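You operate a simulated robot arm through the tools that you are given. There is no shell and no other tool.

Carry out the task below with a simulated robot arm. There is one attempt and no reset: what you move stays moved.

Task
Wind the beige blind down, clip both ends and shut the wall vent.
Fine: the blind is fully down before the blue and yellow clip levers are turned up.

It is judged by the outcome, as a careful person would: the job done as asked, and still so three seconds after it is handed in. It fails if anything else is knocked over, pushed out of place, dropped, spilled or broken.

Robot
A 7-joint arm with a two-finger parallel gripper, fixed in place. Base frame: the origin is on the floor under the middle of its stand, x ahead of it, y to its left, z up. Readings come in mm, degrees, newtons and seconds.
With the tool pointing down near the work surface it reaches from about 100 to 660 mm from the base axis. Its first joint turns from -66.0 to 66.0 degrees. Payload 1.57 kg.
The TCP is the grasp point between the finger pads, 30 mm short of the fingertips. In the tool frame z runs along the fingers and y along their closing line. Largest opening 80 mm; finger width 17, thickness 12; the body of the gripper, 40 by 82 mm, starts 80 mm behind the TCP.
Orientation is told as [roll, pitch, yaw] about the base's x, y, z axes, in that order, counted from this pose: with the fingers straight down and closing along the base's y, the tool's x points along the base's -x, its y along +y and its z along -z.

Tools
- The arm moves only by the tool apply_moves. Its arguments are lists of equal length, an entry for each row: "linear": the shift along the base's x, y, z in mm, a list of three; "rot": the turn, a rotation vector about the base's x, y, z in degrees, a list of three. In form: {"linear": [[x, y, z], ...], "rot": [[ax, ay, az], ...]}. A call has 1 to 20 rows; each row shifts and turns the commanded pose from where the row before left it. "fingers" is the closure, from 0 (fully open) to 1 (shut), set as the call begins (left out, the last holds). Each row takes 0.2 s and may step no farther than 50 mm and 8.6 degrees from the row before; otherwise, or with a gripper value out of range, the whole call is refused. A pose out of reach is approached as far as the arm can. The call stops where the force on the tool passes 40 N (or 10 N more than at its start, if that is more) or the arm is blocked; 0.2 s more then pass. The fingers move at their own pace (about 72 mm/s each) and stop on an object; they squeeze with about 22 N. The grip force told is the motor's: it shows also when the fingers shut on nothing. Time passes only in rows, and 0.2 s behind the last, so rows that do not move let the fingers close. It gives the time, the measured TCP pose, the force on the tool (base axes), the opening and the grip force at its end, in the units of the frame above (readings bear some noise), with the torque about the TCP (base axes, N m) and any sound that the robot's microphone picked up.
- Cameras (640 x 400 px; columns grow to the right, rows downward): "scene" is fixed at [75.1, 446.3, 1428.5]; the picture's right is [-0.58, -0.82, 0.00], its down [-0.42, 0.30, -0.86] and it looks along [0.70, -0.50, -0.51] (base axes); focal length 276 px, centre (320, 200). "wrist" rides on the gripper at [72, -7, -122] in the tool frame; the picture's right is [0.09, 1.00, 0.00], its down [-0.84, 0.08, -0.54] and it looks along [-0.54, 0.05, 0.84] (tool axes); focal length 238 px, centre (320, 200). There is no depth. A picture from a camera that has moved, and an enlarged one, comes with that camera's place and axes in the base frame and with its lens.
- grab_frame(camera): a new picture of that camera. The clock stands still meanwhile.
- inspect(camera, box): a new picture of the part [left, top, right, bottom] of that camera's present view, enlarged. The clock stands still meanwhile.
- sign_off(): hands the job in; it is judged then, once.

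Places have to be worked out from the pictures, the camera data and where the tool is seen. Open the gripper and draw the arm clear of the work before you hand the job in, unless the task says otherwise.

The tools are called after "Call:" as name(argument=value, ...) on one line, values as JSON. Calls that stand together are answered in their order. apply_moves: Moves the arm, as the interface text tells. Its arguments: {"type":"object","properties":{"linear":{"type":"array","items":{"type":"array","items":{"type":"number"}}},"rot":{"type":"array","items":{"type":"array","items":{"type":"number"}}},"fingers":{"type":"number"}},"required":["linear","rot"]} The other tools are called the same way: grab_frame (camera) takes a picture; inspect (camera, box) takes an enlarged picture of a part of a camera's view; sign_off () hands the job in.

At the start:

```text
clock: 0.0
tool_pos: [301.4, 96.8, 1294.6]
ee_rot: [0.0, 0.0, 0.0]
force: [-0.1, -0.8, -0.1]
torque: [0.02, -0.02, 0.03]
gripper_width: 80.0
grip_force: 0.0
```

scene: 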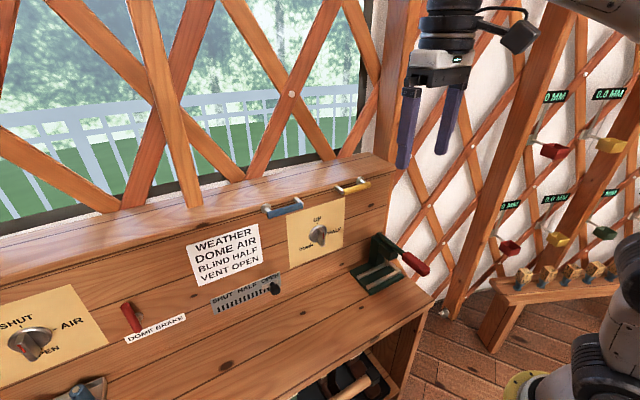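
wrist: 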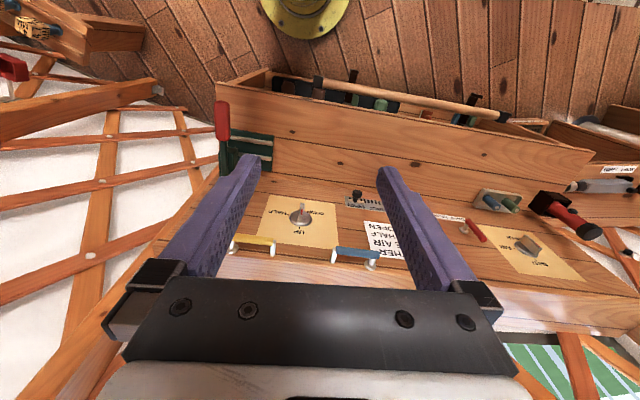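

I start by looking closely at the panel through the scene camera, to find the knobs, the levers and the labels.

Call:
inspect(camera="scene", box=[180, 150, 440, 312])

Call:
inspect(camera="scene", box=[0, 238, 260, 400])

Call:
inspect(camera="scene", box=[400, 60, 640, 300])

Call:
inspect(camera="wrist", box=[200, 80, 420, 280])

Call:
inspect(camera="wrist", box=[400, 100, 640, 320])

```text
2.46 times, centred on (310, 231) of scene
camera zoom: at [75.1, 446.3, 1428.5], right [-0.58, -0.82, 0.0], down [-0.42, 0.3, -0.86], along [0.7, -0.5, -0.51], focal length 679 px, centre (345, 124)
```

zoom: 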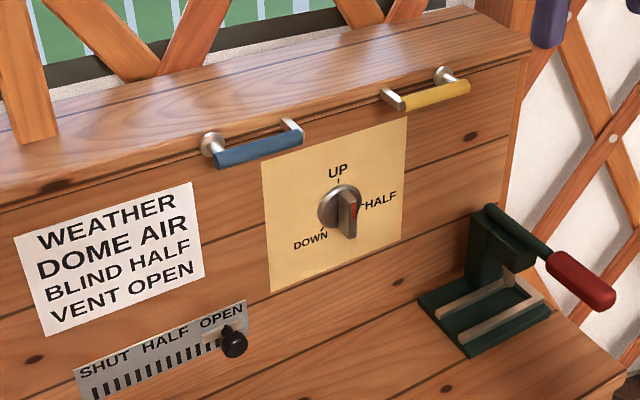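

```text
2.46 times, centred on (130, 319) of scene
camera zoom: at [75.1, 446.3, 1428.5], right [-0.58, -0.82, 0.0], down [-0.42, 0.3, -0.86], along [0.7, -0.5, -0.51], focal length 679 px, centre (788, -93)
```

zoom: 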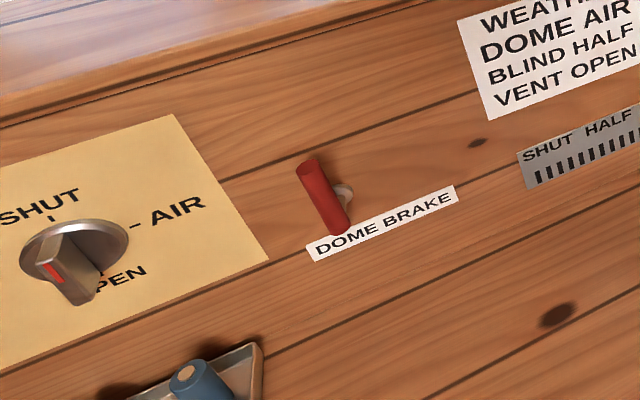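

```text
1.67 times, centred on (520, 180) of scene
camera zoom: at [75.1, 446.3, 1428.5], right [-0.58, -0.82, 0.0], down [-0.42, 0.3, -0.86], along [0.7, -0.5, -0.51], focal length 460 px, centre (-13, 233)
```

zoom: 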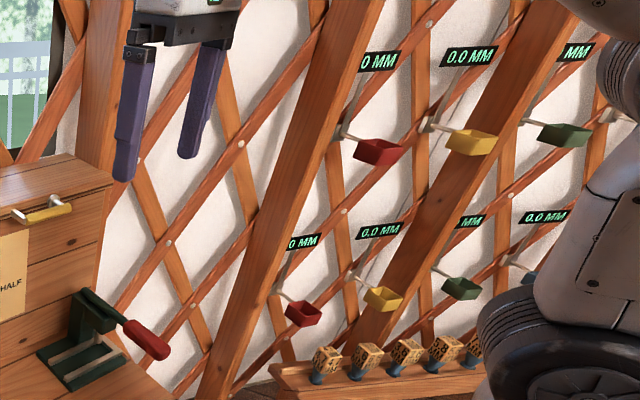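

```text
2.00 times, centred on (310, 180) of wrist
camera zoom: at [230.0, 89.5, 1416.5], right [-0.09, 1.0, 0.0], down [0.84, 0.08, 0.54], along [0.54, 0.05, -0.84], focal length 477 px, centre (340, 240)
```

zoom: 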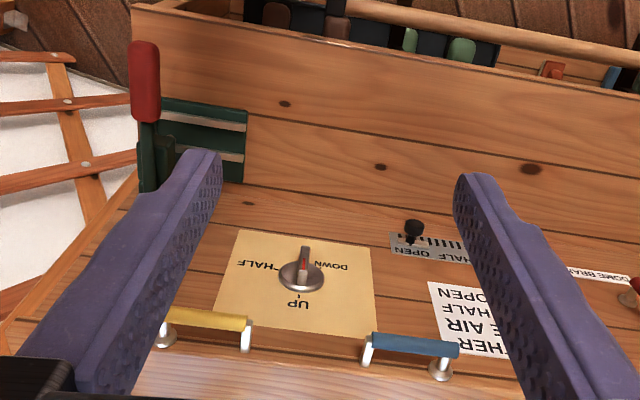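

```text
1.82 times, centred on (520, 210) of wrist
camera zoom: at [230.0, 89.5, 1416.5], right [-0.09, 1.0, 0.0], down [0.84, 0.08, 0.54], along [0.54, 0.05, -0.84], focal length 433 px, centre (-44, 182)
```

zoom: 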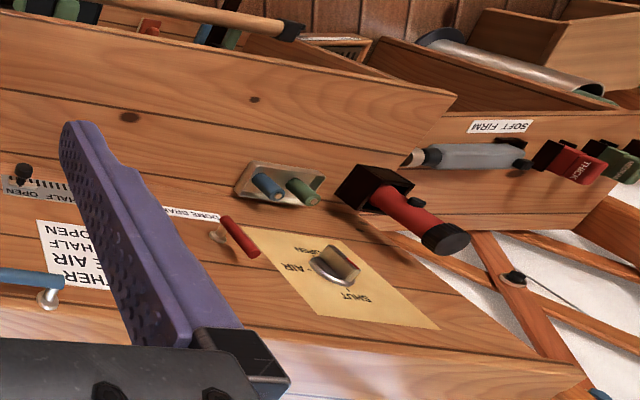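

The blind knob (UP/HALF/DOWN) looks to be near (602, 75, 930), the vent slider near (594, 234, 808), and the yellow and blue levers near z≈1080. I tilt the tool forward in free air so the wrist camera can show me the window, the blind and the panel.

Call:
apply_moves(linear=[[0, 0, 10], [0, 0, 10], [0, 0, 10], [0, 0, 10], [0, 0, 0], [0, 0, 0]], rot=[[0, -8, 0], [0, -8, 0], [0, -8, 0], [0, -8, 0], [0, -8, 0], [0, 0, 0]], fingers=0)

Call:
grab_frame(camera="wrist")

Call:
grab_frame(camera="scene")

```text
clock: 1.4
tool_pos: [302.8, 96.5, 1334.7]
ee_rot: [0.0, -40.1, -0.2]
force: [0.1, -0.3, 0.2]
torque: [0.01, 0.02, -0.02]
gripper_width: 79.9
grip_force: 0.0
```

```text
taken
camera wrist: at [168.3, 89.4, 1382.0], right [-0.07, 1.0, -0.06], down [0.29, 0.08, 0.95], along [0.95, 0.05, -0.3], focal length 238 px, centre (320, 200)
```

wrist: 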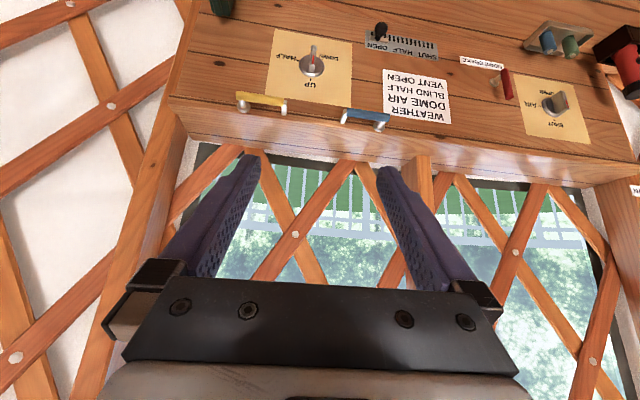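

```text
taken
```

scene: 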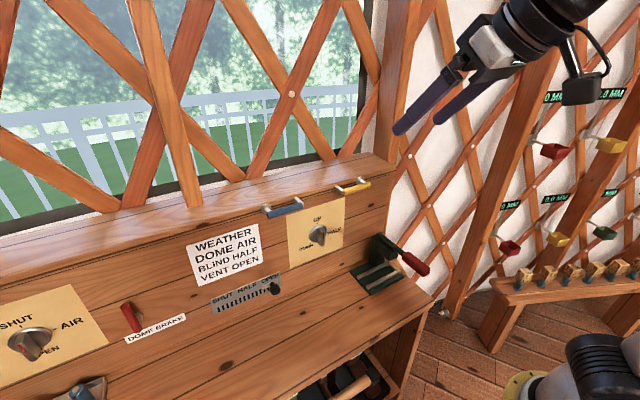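

The window fills the view above the console and no blind is in sight yet. I tilt further to look at the top of the window.

Call:
apply_moves(linear=[[0, 0, 0], [0, 0, 0], [0, 0, 0], [0, 0, 0], [0, 0, 0], [0, 0, 0]], rot=[[0, -8, 0], [0, -8, 0], [0, -8, 0], [0, -8, 0], [0, -8, 0], [0, 0, 0]])

Call:
grab_frame(camera="wrist")

```text
clock: 2.8
tool_pos: [300.2, 96.2, 1336.0]
ee_rot: [0.1, -80.1, -0.1]
force: [0.0, -0.3, -0.4]
torque: [0.03, 0.02, -0.02]
gripper_width: 79.9
grip_force: 0.0
```

```text
taken
camera wrist: at [168.7, 89.1, 1285.6], right [-0.02, 1.0, -0.09], down [-0.39, 0.08, 0.92], along [0.92, 0.05, 0.39], focal length 238 px, centre (320, 200)
```

wrist: 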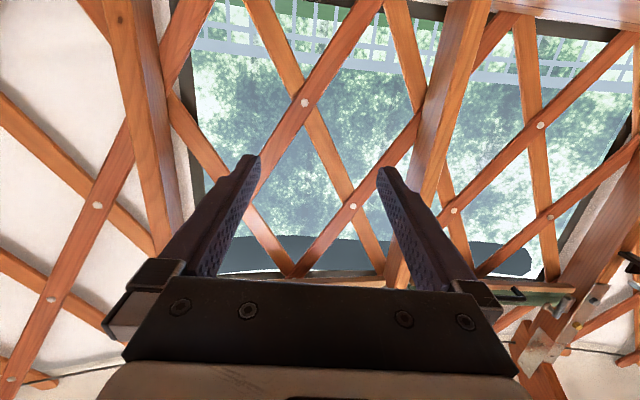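

At the top of the window there is a dark band and a greenish rail. I look around to the left and to the right before deciding where the blind is.

Call:
apply_moves(linear=[[0, 0, 0], [0, 0, 0], [0, 0, 0], [0, 0, 0], [0, 0, 0], [0, 0, 0], [0, 0, 0], [0, 0, 0]], rot=[[0, 0, 8], [0, 0, 8], [0, 0, 8], [0, 0, 8], [0, 0, 8], [0, 8, 0], [0, 8, 0], [0, 0, 0]])

Call:
grab_frame(camera="wrist")

Call:
grab_frame(camera="scene")

```text
clock: 4.6
tool_pos: [299.0, 96.5, 1319.0]
ee_rot: [8.6, -59.9, 8.7]
force: [-0.6, -0.2, 0.5]
torque: [0.0, 0.01, 0.04]
gripper_width: 79.8
grip_force: 0.1
out of reach, approached as far as the arm can: row 2, 3, 4, 5
```

```text
taken
camera wrist: at [164.2, 51.1, 1317.1], right [-0.32, 0.95, 0.0], down [-0.05, -0.01, 1.0], along [0.95, 0.32, 0.05], focal length 238 px, centre (320, 200)
```

wrist: 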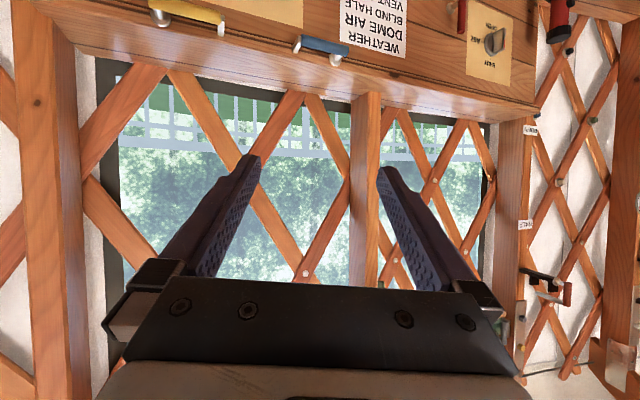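

```text
taken
```

scene: 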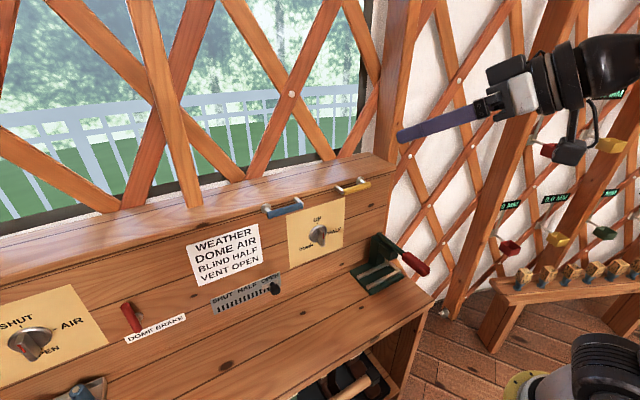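

I can see labels on a post at the left, and look at them enlarged.

Call:
inspect(camera="wrist", box=[440, 80, 640, 400])

Call:
inspect(camera="wrist", box=[480, 100, 600, 240])

Call:
inspect(camera="wrist", box=[140, 0, 380, 100])

```text
1.25 times, centred on (540, 240) of wrist
camera zoom: at [164.2, 51.1, 1317.1], right [-0.32, 0.95, 0.0], down [-0.05, -0.01, 1.0], along [0.95, 0.32, 0.05], focal length 298 px, centre (45, 150)
```

zoom: 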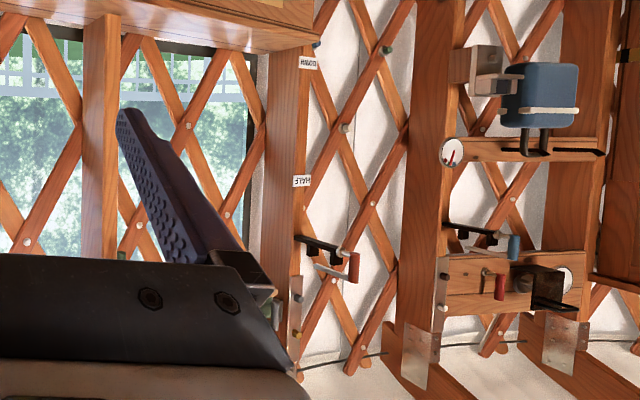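

```text
2.86 times, centred on (540, 170) of wrist
camera zoom: at [164.2, 51.1, 1317.1], right [-0.32, 0.95, 0.0], down [-0.05, -0.01, 1.0], along [0.95, 0.32, 0.05], focal length 681 px, centre (-309, 286)
```

zoom: 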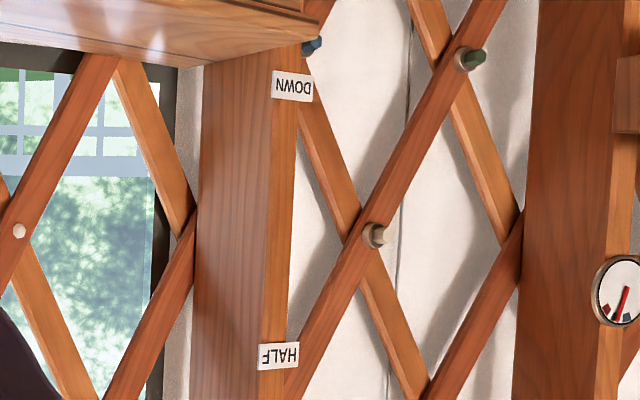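

```text
2.67 times, centred on (260, 50) of wrist
camera zoom: at [164.2, 51.1, 1317.1], right [-0.32, 0.95, 0.0], down [-0.05, -0.01, 1.0], along [0.95, 0.32, 0.05], focal length 636 px, centre (480, 600)
```

zoom: 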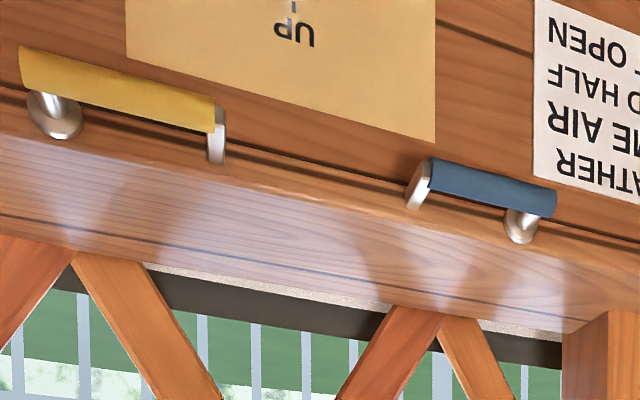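

The left post carries "DOWN" and "HALF" marks beside the window, so the blind really travels there, and a red crank sits higher on the left. I turn back to the middle and look up higher to find the roller of the blind.

Call:
apply_moves(linear=[[0, 0, 0], [0, 0, 0], [0, 0, 0], [0, 0, 0], [0, 0, 0], [0, 0, 0], [0, 0, 0], [0, 0, 0], [0, 0, 0], [0, 0, 0]], rot=[[0, -8, 0], [0, -8, 0], [0, 0, -8], [0, 0, -8], [0, 0, -8], [0, -8, 0], [0, -8, 0], [0, -8, 0], [0, 0, 0], [0, 0, 0]])

Call:
grab_frame(camera="wrist")

Call:
grab_frame(camera="scene")

```text
clock: 6.8
tool_pos: [296.2, 98.1, 1310.3]
ee_rot: [173.0, -82.6, -176.3]
force: [0.0, 0.3, 0.4]
torque: [-0.01, -0.02, -0.01]
gripper_width: 80.2
grip_force: 0.0
out of reach, approached as far as the arm can: row 3
```

```text
taken
camera wrist: at [184.8, 99.2, 1223.9], right [0.06, 0.99, -0.08], down [-0.64, 0.1, 0.76], along [0.77, 0.0, 0.64], focal length 238 px, centre (320, 200)
```

wrist: 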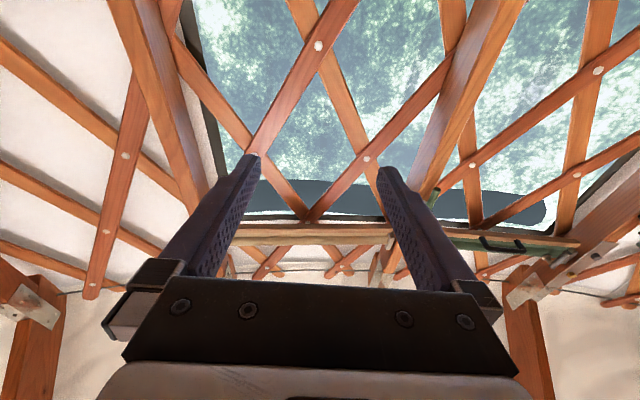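

```text
taken
```

scene: 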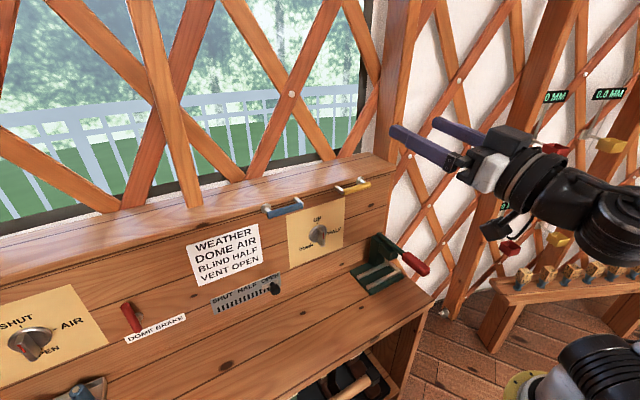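

A rail with a green tube runs above the window; I look at it enlarged.

Call:
inspect(camera="wrist", box=[400, 150, 640, 300])

Call:
inspect(camera="wrist", box=[200, 170, 440, 300])

```text
2.67 times, centred on (520, 225) of wrist
camera zoom: at [184.8, 99.2, 1223.9], right [0.06, 0.99, -0.08], down [-0.64, 0.1, 0.76], along [0.77, 0.0, 0.64], focal length 636 px, centre (-213, 133)
```

zoom: 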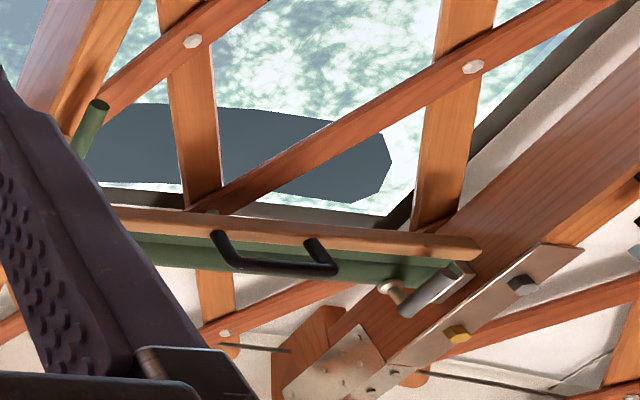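

```text
2.67 times, centred on (320, 235) of wrist
camera zoom: at [184.8, 99.2, 1223.9], right [0.06, 0.99, -0.08], down [-0.64, 0.1, 0.76], along [0.77, 0.0, 0.64], focal length 636 px, centre (320, 107)
```

zoom: 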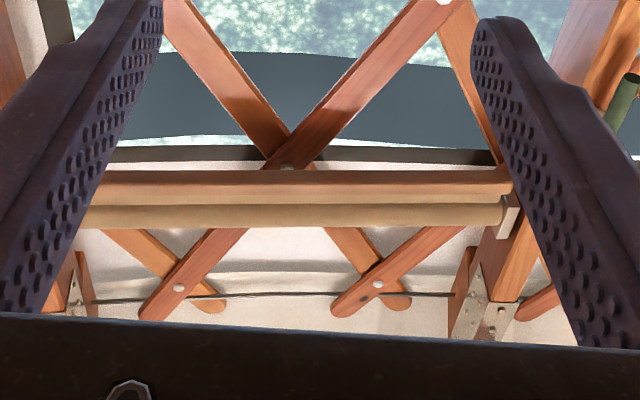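

The beige roller hangs over the right-hand bay (the green one over the left), directly above the yellow and blue levers, so the UP/HALF/DOWN knob on the beige plate should drive it. The plate seems to be a nearly vertical plane at x≈590–616, yawed about 8°; I move lower and nearer to look straight at the knob.

Call:
apply_moves(linear=[[0, 0, 0], [0, 0, -20], [0, 0, -30], [5, 0, -35], [10, -2, -35], [15, -2, -35], [15, -2, -35], [15, -2, -35], [15, -2, -35], [15, -2, -35], [0, 0, 0]], rot=[[0, 7.4, 0], [0, 7.4, 0], [0, 7.4, 0], [0, 7.4, 0], [0, 7.4, 0], [0, 0, 3], [0, 0, 0], [0, 0, 0], [0, 0, 0], [0, 0, 0], [0, 0, 0]])

Call:
grab_frame(camera="wrist")

Call:
grab_frame(camera="scene")

```text
clock: 9.2
tool_pos: [385.3, 84.7, 1018.6]
ee_rot: [-2.1, -60.3, 2.0]
force: [0.4, 0.5, 0.4]
torque: [-0.03, 0.0, 0.03]
gripper_width: 79.9
grip_force: 0.0
```

```text
taken
camera wrist: at [243.6, 77.4, 1016.8], right [-0.05, 0.99, -0.1], down [-0.06, 0.1, 0.99], along [1.0, 0.05, 0.05], focal length 238 px, centre (320, 200)
```

wrist: 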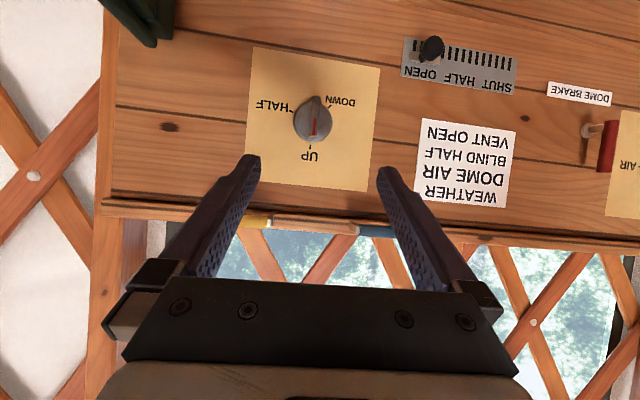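

```text
taken
```

scene: 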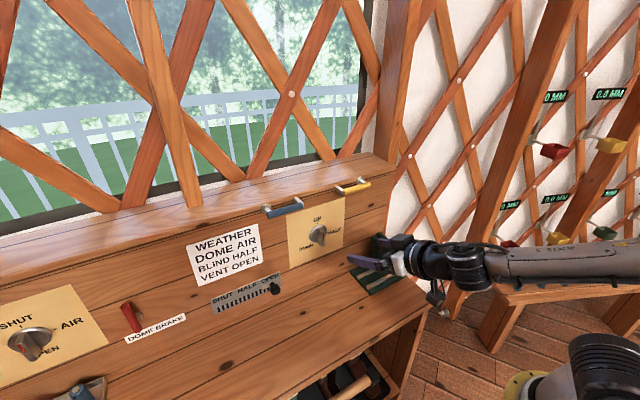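

Call:
inspect(camera="wrist", box=[240, 40, 400, 200])

Call:
inspect(camera="wrist", box=[400, 20, 540, 110])

Call:
inspect(camera="scene", box=[260, 160, 400, 260])

```text
2.50 times, centred on (320, 120) of wrist
camera zoom: at [243.6, 77.4, 1016.8], right [-0.05, 0.99, -0.1], down [-0.06, 0.1, 0.99], along [1.0, 0.05, 0.05], focal length 596 px, centre (320, 400)
```

zoom: 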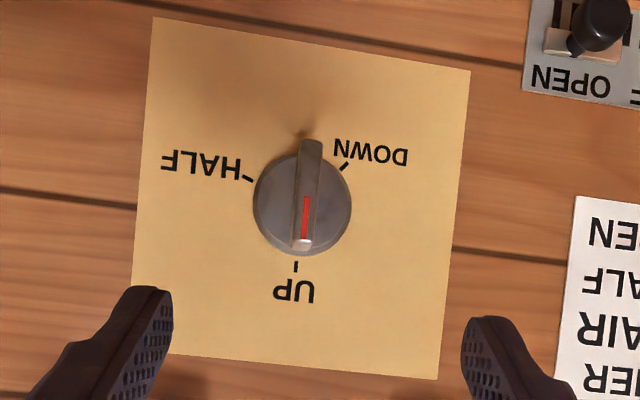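

```text
4.44 times, centred on (470, 65) of wrist
camera zoom: at [243.6, 77.4, 1016.8], right [-0.05, 0.99, -0.1], down [-0.06, 0.1, 0.99], along [1.0, 0.05, 0.05], focal length 1059 px, centre (-347, 800)
```

zoom: 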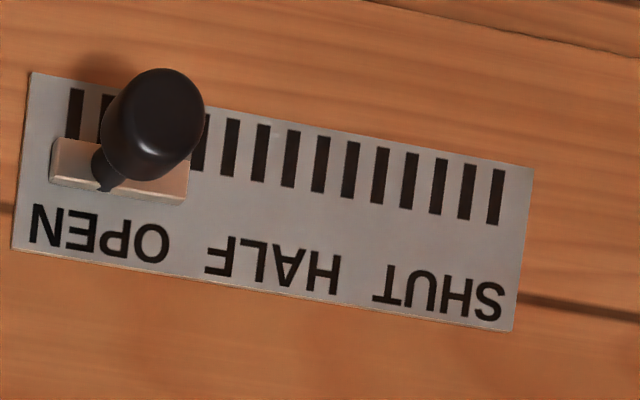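

```text
4.00 times, centred on (330, 210) of scene
camera zoom: at [75.1, 446.3, 1428.5], right [-0.58, -0.82, 0.0], down [-0.42, 0.3, -0.86], along [0.7, -0.5, -0.51], focal length 1104 px, centre (280, 160)
```

zoom: 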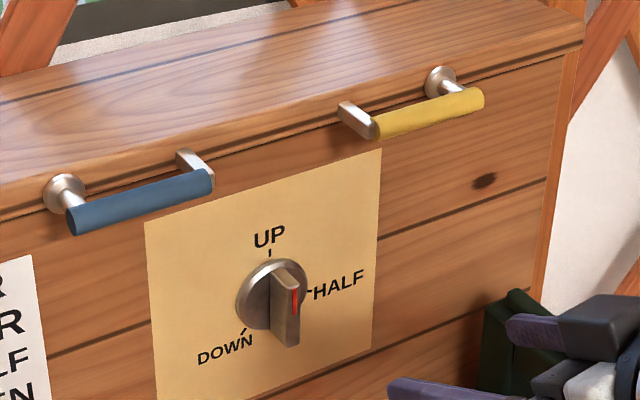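

The red pointer stands at UP; HALF is about 113° clockwise and DOWN about 228° clockwise, so the knob must be wound clockwise by way of HALF. The knob axis meets the plate near (608, 75, 923), with the plate yawed about 7°. I level the tool to face the plate squarely, standing off about 160 mm.

Call:
apply_moves(linear=[[0, 0, -16], [10, 2, -16], [14, 2, -16], [14, 2, -16], [13, 2, -16], [13, 2, -16], [0, 0, 0]], rot=[[1, -7.4, 0], [0, -7.4, 0], [0, -7.4, 0], [0, -7.4, 0], [0, 0, -3.6], [0, 0, -3.6], [0, 0, 0]])

Call:
grab_frame(camera="wrist")

Call:
grab_frame(camera="scene")

```text
clock: 10.8
tool_pos: [452.0, 97.7, 917.0]
ee_rot: [-64.2, -89.9, 56.8]
force: [-0.8, 0.1, 0.1]
torque: [-0.01, 0.01, 0.02]
gripper_width: 79.9
grip_force: 0.1
```

```text
taken
camera wrist: at [329.2, 105.3, 845.9], right [0.13, 0.99, -0.09], down [-0.53, 0.15, 0.84], along [0.84, -0.06, 0.54], focal length 238 px, centre (320, 200)
```

wrist: 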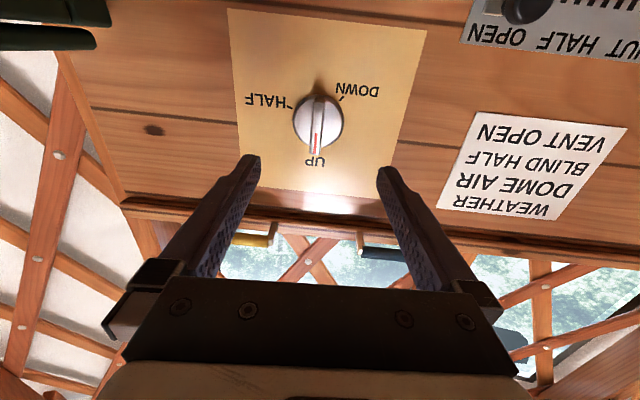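

```text
taken
```

scene: 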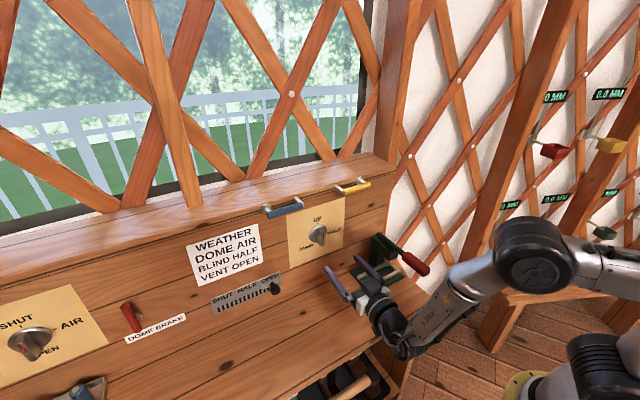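

The tool axis is now (0.992, -0.13, 0), square to the panel, and projects close to the knob. I check the alignment enlarged.

Call:
inspect(camera="wrist", box=[260, 70, 380, 180])

Call:
inspect(camera="wrist", box=[200, 0, 440, 230])

Call:
inspect(camera="scene", box=[300, 210, 440, 350])

```text
3.64 times, centred on (320, 125) of wrist
camera zoom: at [329.2, 105.3, 845.9], right [0.13, 0.99, -0.09], down [-0.53, 0.15, 0.84], along [0.84, -0.06, 0.54], focal length 867 px, centre (320, 473)
```

zoom: 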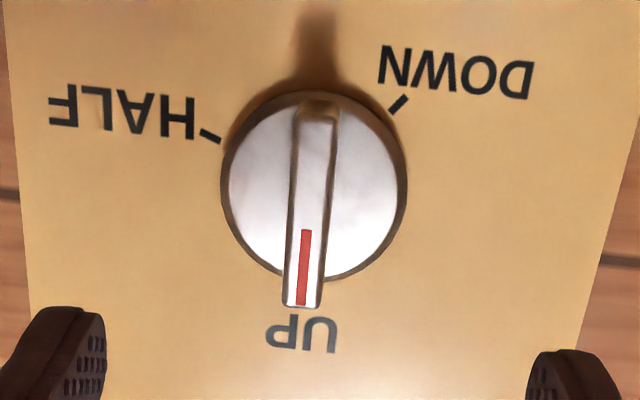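

```text
1.74 times, centred on (320, 115) of wrist
camera zoom: at [329.2, 105.3, 845.9], right [0.13, 0.99, -0.09], down [-0.53, 0.15, 0.84], along [0.84, -0.06, 0.54], focal length 414 px, centre (320, 348)
```

zoom: 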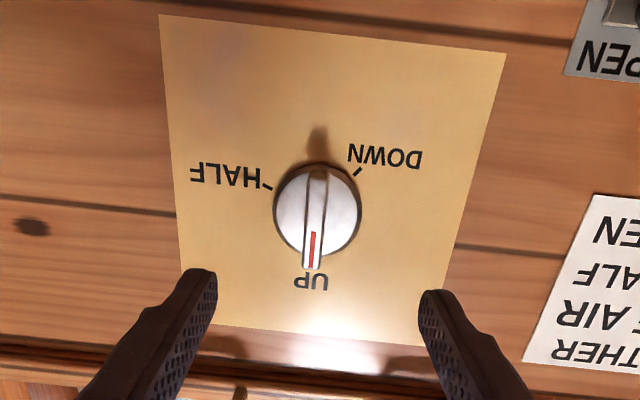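

```text
2.86 times, centred on (370, 280) of scene
camera zoom: at [75.1, 446.3, 1428.5], right [-0.58, -0.82, 0.0], down [-0.42, 0.3, -0.86], along [0.7, -0.5, -0.51], focal length 789 px, centre (177, -29)
```

zoom: 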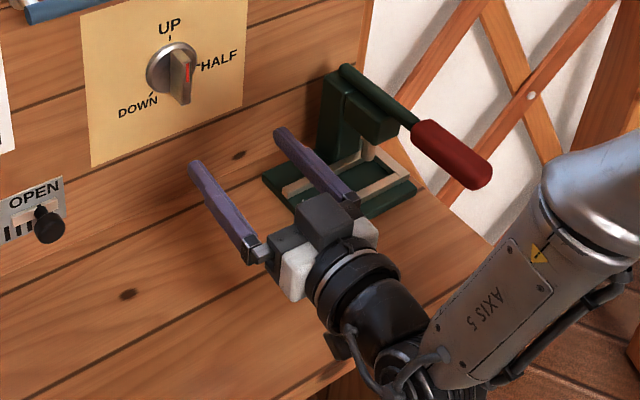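

The knob's axis is about 3 mm to the right of and 2 mm below the tool axis, and its disc front is about 145–155 mm ahead. I part-close the fingers to about 32 mm and move 85 mm closer along the axis with that correction.

Call:
apply_moves(linear=[[0, -2.8, -2], [21, -2.8, 0], [21, -2.8, 0], [21, -2.8, 0], [21, -2.7, 0], [0, 0, 0]], rot=[[0, 0, 0], [0, 0, 0], [0, 0, 0], [0, 0, 0], [0, 0, 0], [0, 0, 0]], fingers=0.6)

Call:
grab_frame(camera="wrist")

Call:
inspect(camera="wrist", box=[260, 40, 380, 180])

Call:
inspect(camera="scene", box=[270, 200, 390, 300])

```text
clock: 12.2
tool_pos: [535.7, 81.8, 916.0]
ee_rot: [-63.5, -89.8, 56.3]
force: [0.3, 0.0, 0.8]
torque: [-0.02, -0.02, 0.0]
gripper_width: 32.0
grip_force: 0.1
```

```text
taken
camera wrist: at [413.4, 90.5, 844.9], right [0.13, 0.99, -0.09], down [-0.53, 0.15, 0.84], along [0.84, -0.06, 0.54], focal length 238 px, centre (320, 200)
```

wrist: 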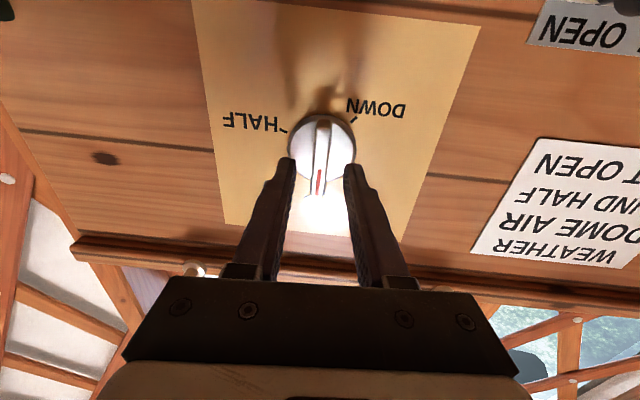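

```text
2.86 times, centred on (320, 110) of wrist
camera zoom: at [413.4, 90.5, 844.9], right [0.13, 0.99, -0.09], down [-0.53, 0.15, 0.84], along [0.84, -0.06, 0.54], focal length 681 px, centre (320, 457)
```

zoom: 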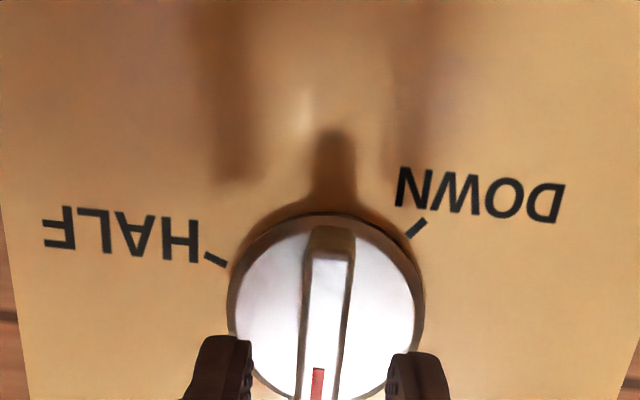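

```text
4.00 times, centred on (330, 250) of scene
camera zoom: at [75.1, 446.3, 1428.5], right [-0.58, -0.82, 0.0], down [-0.42, 0.3, -0.86], along [0.7, -0.5, -0.51], focal length 1104 px, centre (280, 0)
```

zoom: 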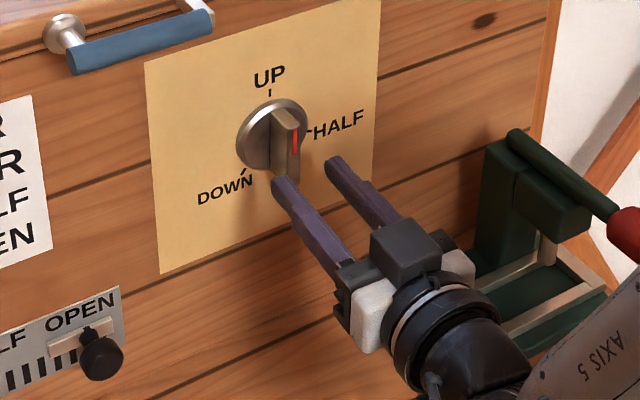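

The tips are still well short of the knob, which lies about 1 mm left of and 2.5 mm above the tool axis. I correct that and advance 30 mm so that the tips begin to straddle the bar.

Call:
apply_moves(linear=[[0, 1.2, 2.5], [10, -1.3, 0], [10, -1.3, 0], [10, -1.3, 0], [0, 0, 0]], rot=[[0, 0, 0], [0, 0, 0], [0, 0, 0], [0, 0, 0], [0, 0, 0]])

Call:
inspect(camera="wrist", box=[250, 90, 390, 250])

Call:
inspect(camera="scene", box=[280, 200, 380, 280])

```text
clock: 13.4
tool_pos: [566.3, 80.3, 919.3]
ee_rot: [-57.6, -89.9, 50.4]
force: [-0.5, 0.9, 0.3]
torque: [-0.02, -0.02, 0.01]
gripper_width: 32.0
grip_force: 0.1
```

```text
2.50 times, centred on (320, 170) of wrist
camera zoom: at [443.9, 88.5, 847.5], right [0.13, 0.99, -0.09], down [-0.53, 0.15, 0.84], along [0.84, -0.06, 0.54], focal length 596 px, centre (320, 275)
```

zoom: 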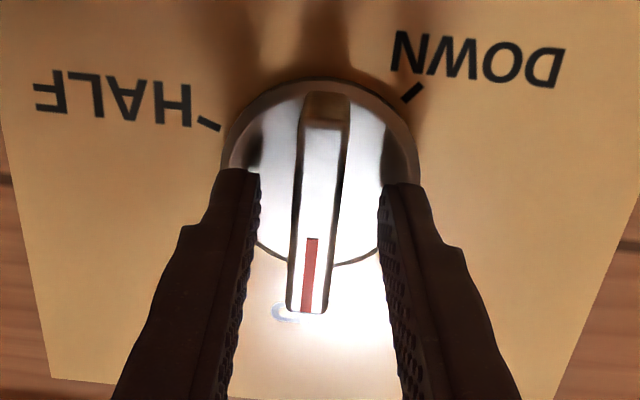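

```text
5.00 times, centred on (330, 240) of scene
camera zoom: at [75.1, 446.3, 1428.5], right [-0.58, -0.82, 0.0], down [-0.42, 0.3, -0.86], along [0.7, -0.5, -0.51], focal length 1380 px, centre (270, 0)
```

zoom: 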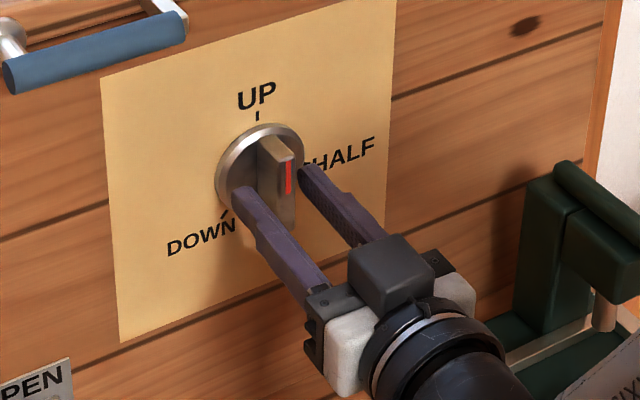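

The tips straddle the bar without touching. I creep 8 mm further while watching the force.

Call:
apply_moves(linear=[[2, -0.26, 0], [2, -0.26, 0], [2, -0.26, 0], [2, -0.26, 0], [0, 0, 0]], rot=[[0, 0, 0], [0, 0, 0], [0, 0, 0], [0, 0, 0], [0, 0, 0]])

Call:
inspect(camera="wrist", box=[250, 90, 390, 250])

Call:
inspect(camera="scene", box=[290, 210, 350, 260])

```text
clock: 14.6
tool_pos: [573.2, 78.2, 919.3]
ee_rot: [-60.5, -89.9, 53.4]
force: [-0.6, 0.3, -0.2]
torque: [-0.01, 0.01, 0.02]
gripper_width: 31.7
grip_force: 0.1
```

```text
2.50 times, centred on (320, 170) of wrist
camera zoom: at [451.7, 86.9, 847.9], right [0.13, 0.99, -0.09], down [-0.53, 0.15, 0.84], along [0.84, -0.06, 0.54], focal length 596 px, centre (320, 275)
```

zoom: 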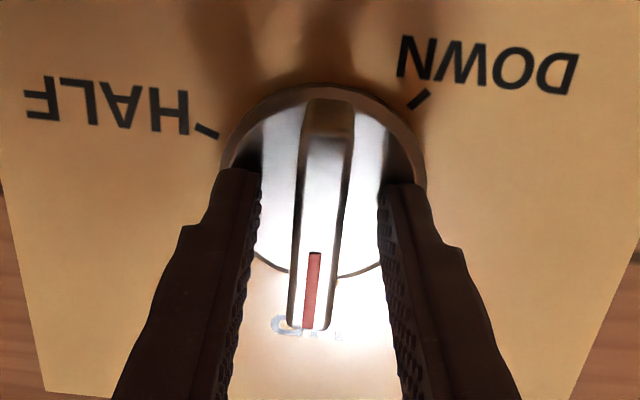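

```text
8.00 times, centred on (320, 235) of scene
camera zoom: at [75.0, 446.3, 1428.5], right [-0.58, -0.82, 0.0], down [-0.42, 0.3, -0.86], along [0.7, -0.5, -0.51], focal length 2208 px, centre (320, -80)
```

zoom: 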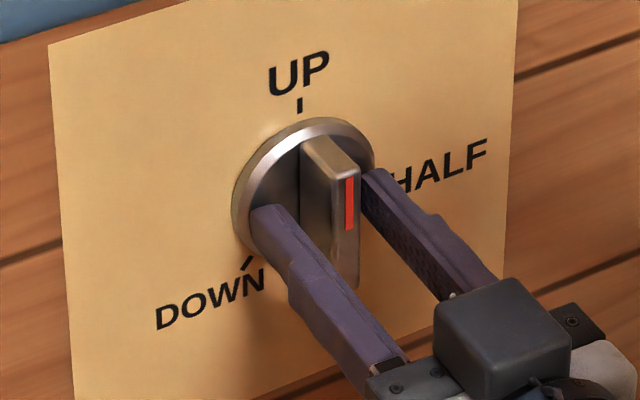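

The fingers straddle the bar with a few mm to spare and no contact force. I close the grip on the bar.

Call:
apply_moves(linear=[[0, 0, 0], [0, 0, 0], [0, 0, 0]], rot=[[0, 0, 0], [0, 0, 0], [0, 0, 0]], fingers=1)

Call:
inspect(camera="wrist", box=[250, 90, 390, 250])

```text
clock: 15.4
tool_pos: [575.4, 78.7, 920.2]
ee_rot: [-47.8, -89.8, 40.5]
force: [0.2, -2.4, -0.2]
torque: [0.28, -0.11, 0.66]
gripper_width: 13.3
grip_force: 30.7
```

```text
2.50 times, centred on (320, 170) of wrist
camera zoom: at [451.7, 86.8, 847.9], right [0.13, 0.99, -0.09], down [-0.53, 0.15, 0.84], along [0.84, -0.06, 0.54], focal length 596 px, centre (320, 275)
```

zoom: 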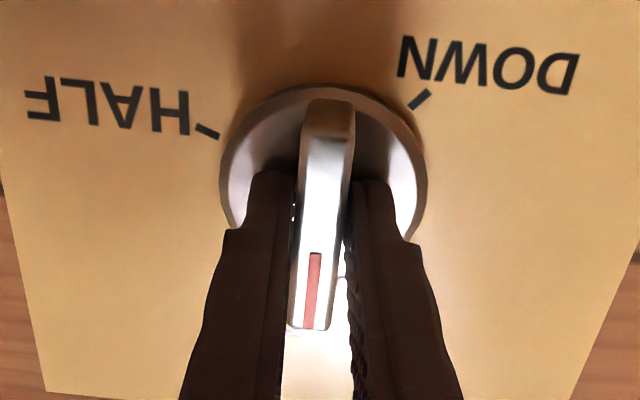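

The bar is held (13.3 mm, 31 N). I turn clockwise, as seen from the robot, by 24° first and check force and pictures.

Call:
apply_moves(linear=[[0, 0, 0], [0, 0, 0], [0, 0, 0], [0, 0, 0]], rot=[[7.94, -1.05, 0], [7.94, -1.05, 0], [7.94, -1.05, 0], [0, 0, 0]])

Call:
grab_frame(camera="scene")

Call:
inspect(camera="scene", box=[290, 210, 350, 260])

```text
clock: 15.9
tool_pos: [570.4, 79.1, 923.5]
ee_rot: [78.6, -79.9, -88.1]
force: [10.8, -3.8, -2.5]
torque: [0.04, 0.6, 0.73]
gripper_width: 14.1
grip_force: 29.8
out of reach, approached as far as the arm can: row 2
stopped in row 2: the force on the tool passed its limit at 91 N (the readings are from after the stop); the commanded pose is now the measured one
```

```text
taken
```

scene: 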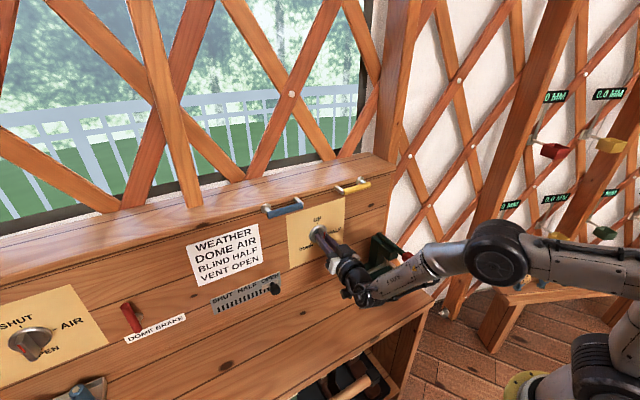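

```text
8.00 times, centred on (320, 235) of scene
camera zoom: at [75.4, 446.1, 1428.5], right [-0.58, -0.82, 0.0], down [-0.42, 0.3, -0.86], along [0.7, -0.5, -0.52], focal length 2208 px, centre (320, -80)
```

zoom: 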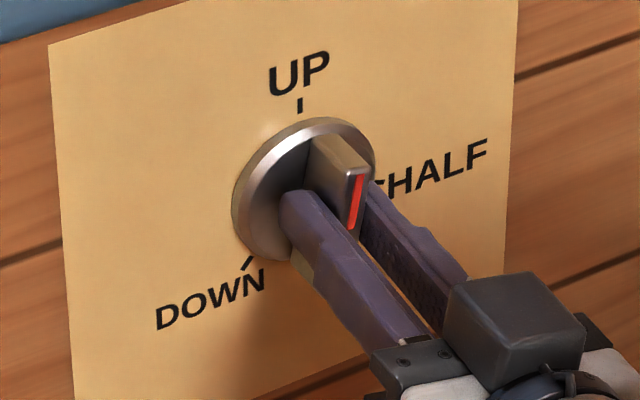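

Positive roll runs into an arm limit (the tool tilted and the force spiked), so turning by gripping is not the way in this direction. I open the fingers, back off along the axis, and check the state of the knob.

Call:
apply_moves(linear=[[0, 0, 0], [0, 0, 0]], rot=[[0, 0, 0], [0, 0, 0]], fingers=0.6)

Call:
grab_frame(camera="wrist")

Call:
inspect(camera="scene", box=[290, 210, 390, 310])

```text
clock: 16.5
tool_pos: [569.9, 79.2, 923.5]
ee_rot: [79.0, -79.9, -88.4]
force: [0.0, 0.6, -0.4]
torque: [-0.03, -0.01, 0.0]
gripper_width: 32.1
grip_force: 0.0
```

```text
taken
camera wrist: at [447.4, 104.7, 856.0], right [0.16, 0.98, 0.08], down [-0.52, 0.01, 0.86], along [0.84, -0.18, 0.51], focal length 238 px, centre (320, 200)
```

wrist: 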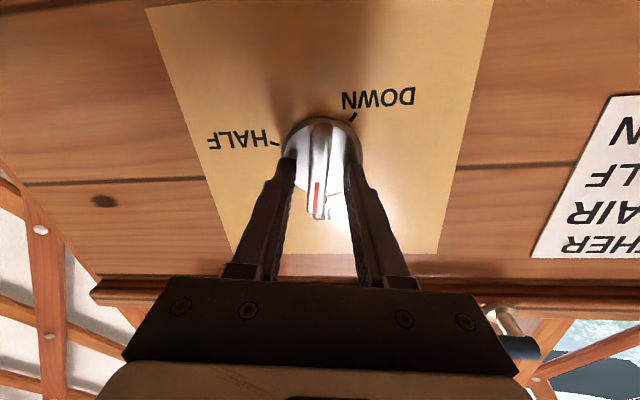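

```text
4.00 times, centred on (340, 260) of scene
camera zoom: at [75.1, 446.3, 1428.5], right [-0.58, -0.82, 0.0], down [-0.42, 0.3, -0.86], along [0.7, -0.5, -0.51], focal length 1104 px, centre (240, -40)
```

zoom: 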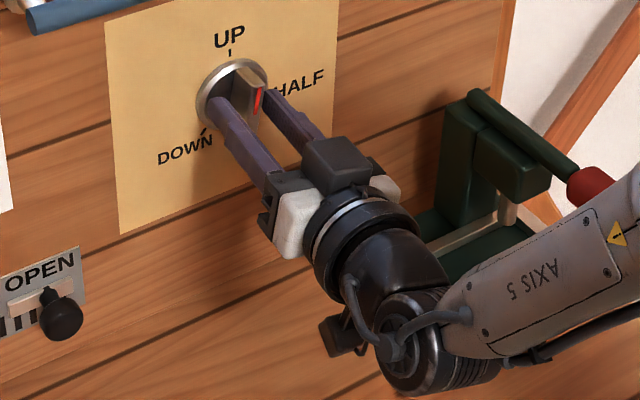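

The knob followed about 10° and stays there. I retreat about 60 mm and test how far the tool can roll in the negative direction in free space.

Call:
apply_moves(linear=[[-15, 2, 0], [-15, 2, 0], [-15, 2, 0], [-15, 2, 0], [0, 0, 0], [0, 0, 0], [0, 0, 0], [0, 0, 0], [0, 0, 0], [0, 0, 0], [0, 0, 0], [0, 0, 0]], rot=[[0, 0, 0], [0, 0, 0], [0, 0, 0], [0, 0, 0], [-7.94, 1.05, 0], [-7.94, 1.05, 0], [-7.94, 1.05, 0], [-7.94, 1.05, 0], [-7.94, 1.05, 0], [-7.94, 1.05, 0], [-7.94, 1.05, 0], [0, 0, 0]])

Call:
grab_frame(camera="wrist")

Call:
grab_frame(camera="scene")

```text
clock: 19.1
tool_pos: [516.6, 96.5, 931.3]
ee_rot: [-90.5, -43.9, 80.1]
force: [0.2, 0.6, -0.5]
torque: [-0.03, 0.02, 0.02]
gripper_width: 32.0
grip_force: 0.1
out of reach, approached as far as the arm can: row 2, 3, 4
```

```text
taken
camera wrist: at [385.7, 63.2, 886.7], right [0.11, 0.61, -0.78], down [-0.42, 0.74, 0.52], along [0.9, 0.27, 0.34], focal length 238 px, centre (320, 200)
```

wrist: 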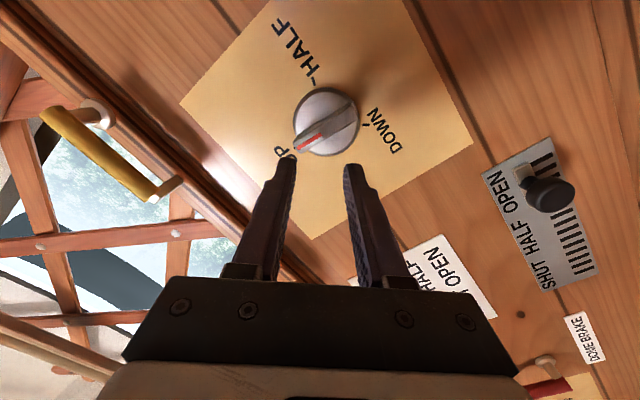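

```text
taken
```

scene: 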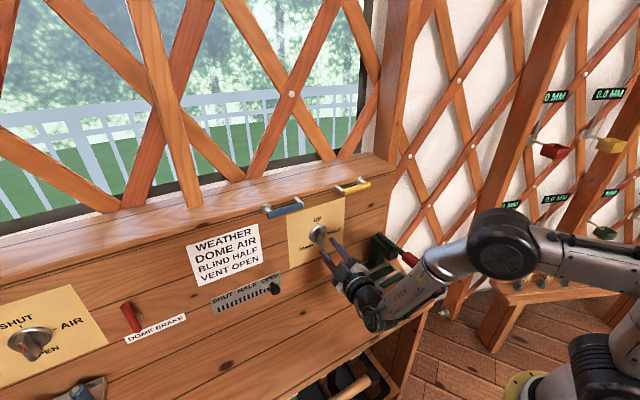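

Negative roll works freely (roll is now about −46°). Since the bar is symmetric, I test rolling on to about −166°, which would give nearly a half-turn stroke in one grip.

Call:
apply_moves(linear=[[0, 0, 0], [0, 0, 0], [0, 0, 0], [0, 0, 0], [0, 0, 0], [0, 0, 0], [0, 0, 0], [0, 0, 0], [0, 0, 0], [0, 0, 0], [0, 0, 0], [0, 0, 0], [0, 0, 0], [0, 0, 0], [0, 0, 0], [0, 0, 0]], rot=[[-7.94, 1.05, 0], [-7.94, 1.05, 0], [-7.94, 1.05, 0], [-7.94, 1.05, 0], [-7.94, 1.05, 0], [-7.94, 1.05, 0], [-7.94, 1.05, 0], [-7.94, 1.05, 0], [-7.94, 1.05, 0], [-7.94, 1.05, 0], [-7.94, 1.05, 0], [-7.94, 1.05, 0], [-7.94, 1.05, 0], [-7.94, 1.05, 0], [-7.94, 1.05, 0], [0, 0, 0]])

Call:
grab_frame(camera="wrist")

Call:
grab_frame(camera="scene")

```text
clock: 22.5
tool_pos: [516.4, 97.3, 934.3]
ee_rot: [-98.6, 76.2, 75.6]
force: [-1.0, -0.1, 0.0]
torque: [0.0, -0.01, 0.0]
gripper_width: 32.0
grip_force: 0.1
```

```text
taken
camera wrist: at [390.4, 100.4, 1000.5], right [-0.1, -0.98, -0.14], down [-0.5, 0.17, -0.85], along [0.86, -0.01, -0.51], focal length 238 px, centre (320, 200)
```

wrist: 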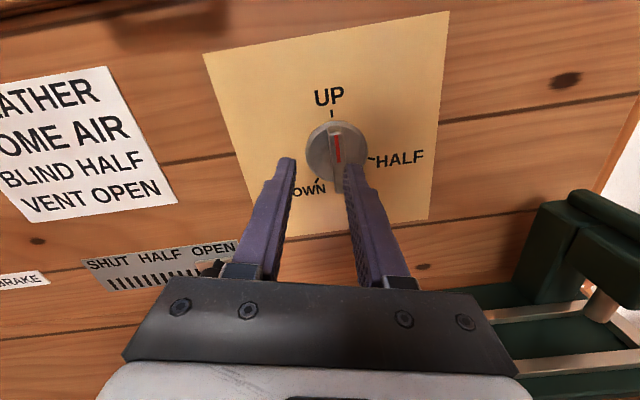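

```text
taken
```

scene: 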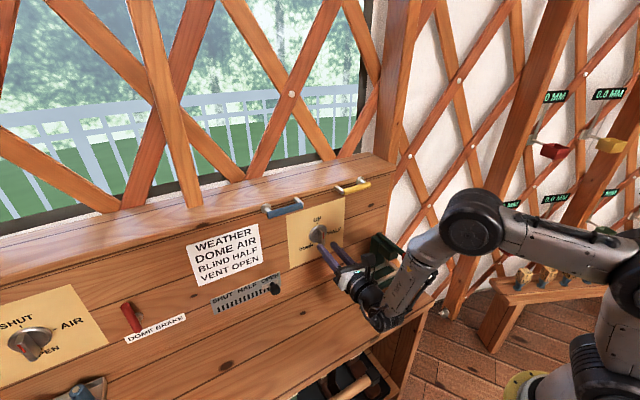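

The roll reaches −166° and the camera now looks from above, upright. I look enlarged at the knob to measure the bar's angle and its offset from the tool axis.

Call:
inspect(camera="wrist", box=[260, 90, 420, 210])

```text
3.33 times, centred on (340, 150) of wrist
camera zoom: at [390.4, 100.4, 1000.5], right [-0.1, -0.98, -0.14], down [-0.5, 0.17, -0.85], along [0.86, -0.01, -0.51], focal length 794 px, centre (253, 367)
```

zoom: 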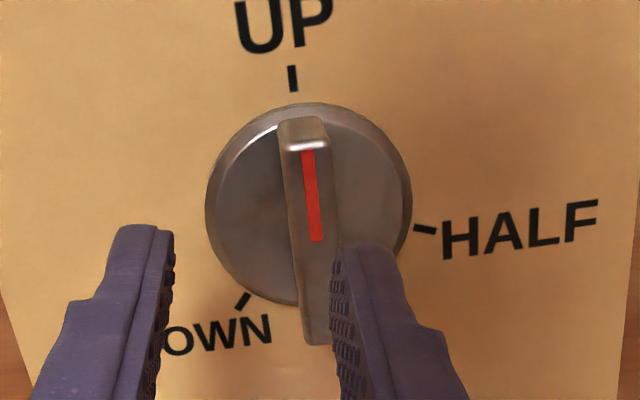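

I compare the knob in the fixed camera with its earlier picture to see whether it stayed turned or sprang back.

Call:
inspect(camera="scene", box=[290, 210, 350, 260])

Call:
inspect(camera="scene", box=[220, 0, 460, 160])

```text
8.00 times, centred on (320, 235) of scene
camera zoom: at [75.1, 446.3, 1428.5], right [-0.58, -0.82, 0.0], down [-0.42, 0.3, -0.86], along [0.7, -0.5, -0.51], focal length 2208 px, centre (320, -80)
```

zoom: 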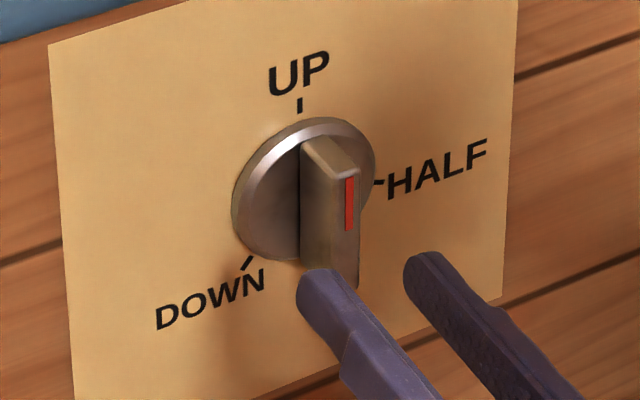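

```text
2.50 times, centred on (340, 80) of scene
camera zoom: at [75.1, 446.3, 1428.5], right [-0.58, -0.82, 0.0], down [-0.42, 0.3, -0.86], along [0.7, -0.5, -0.51], focal length 690 px, centre (270, 500)
```

zoom: 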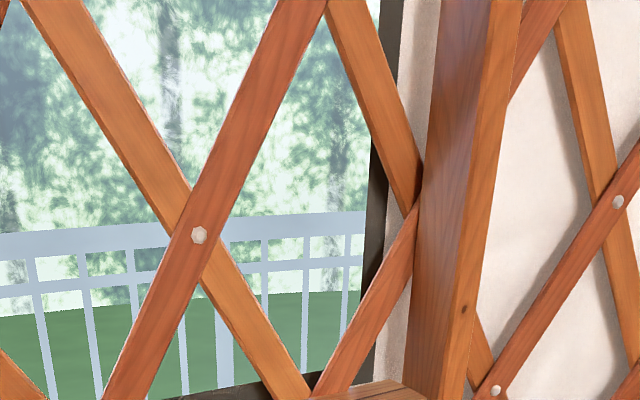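

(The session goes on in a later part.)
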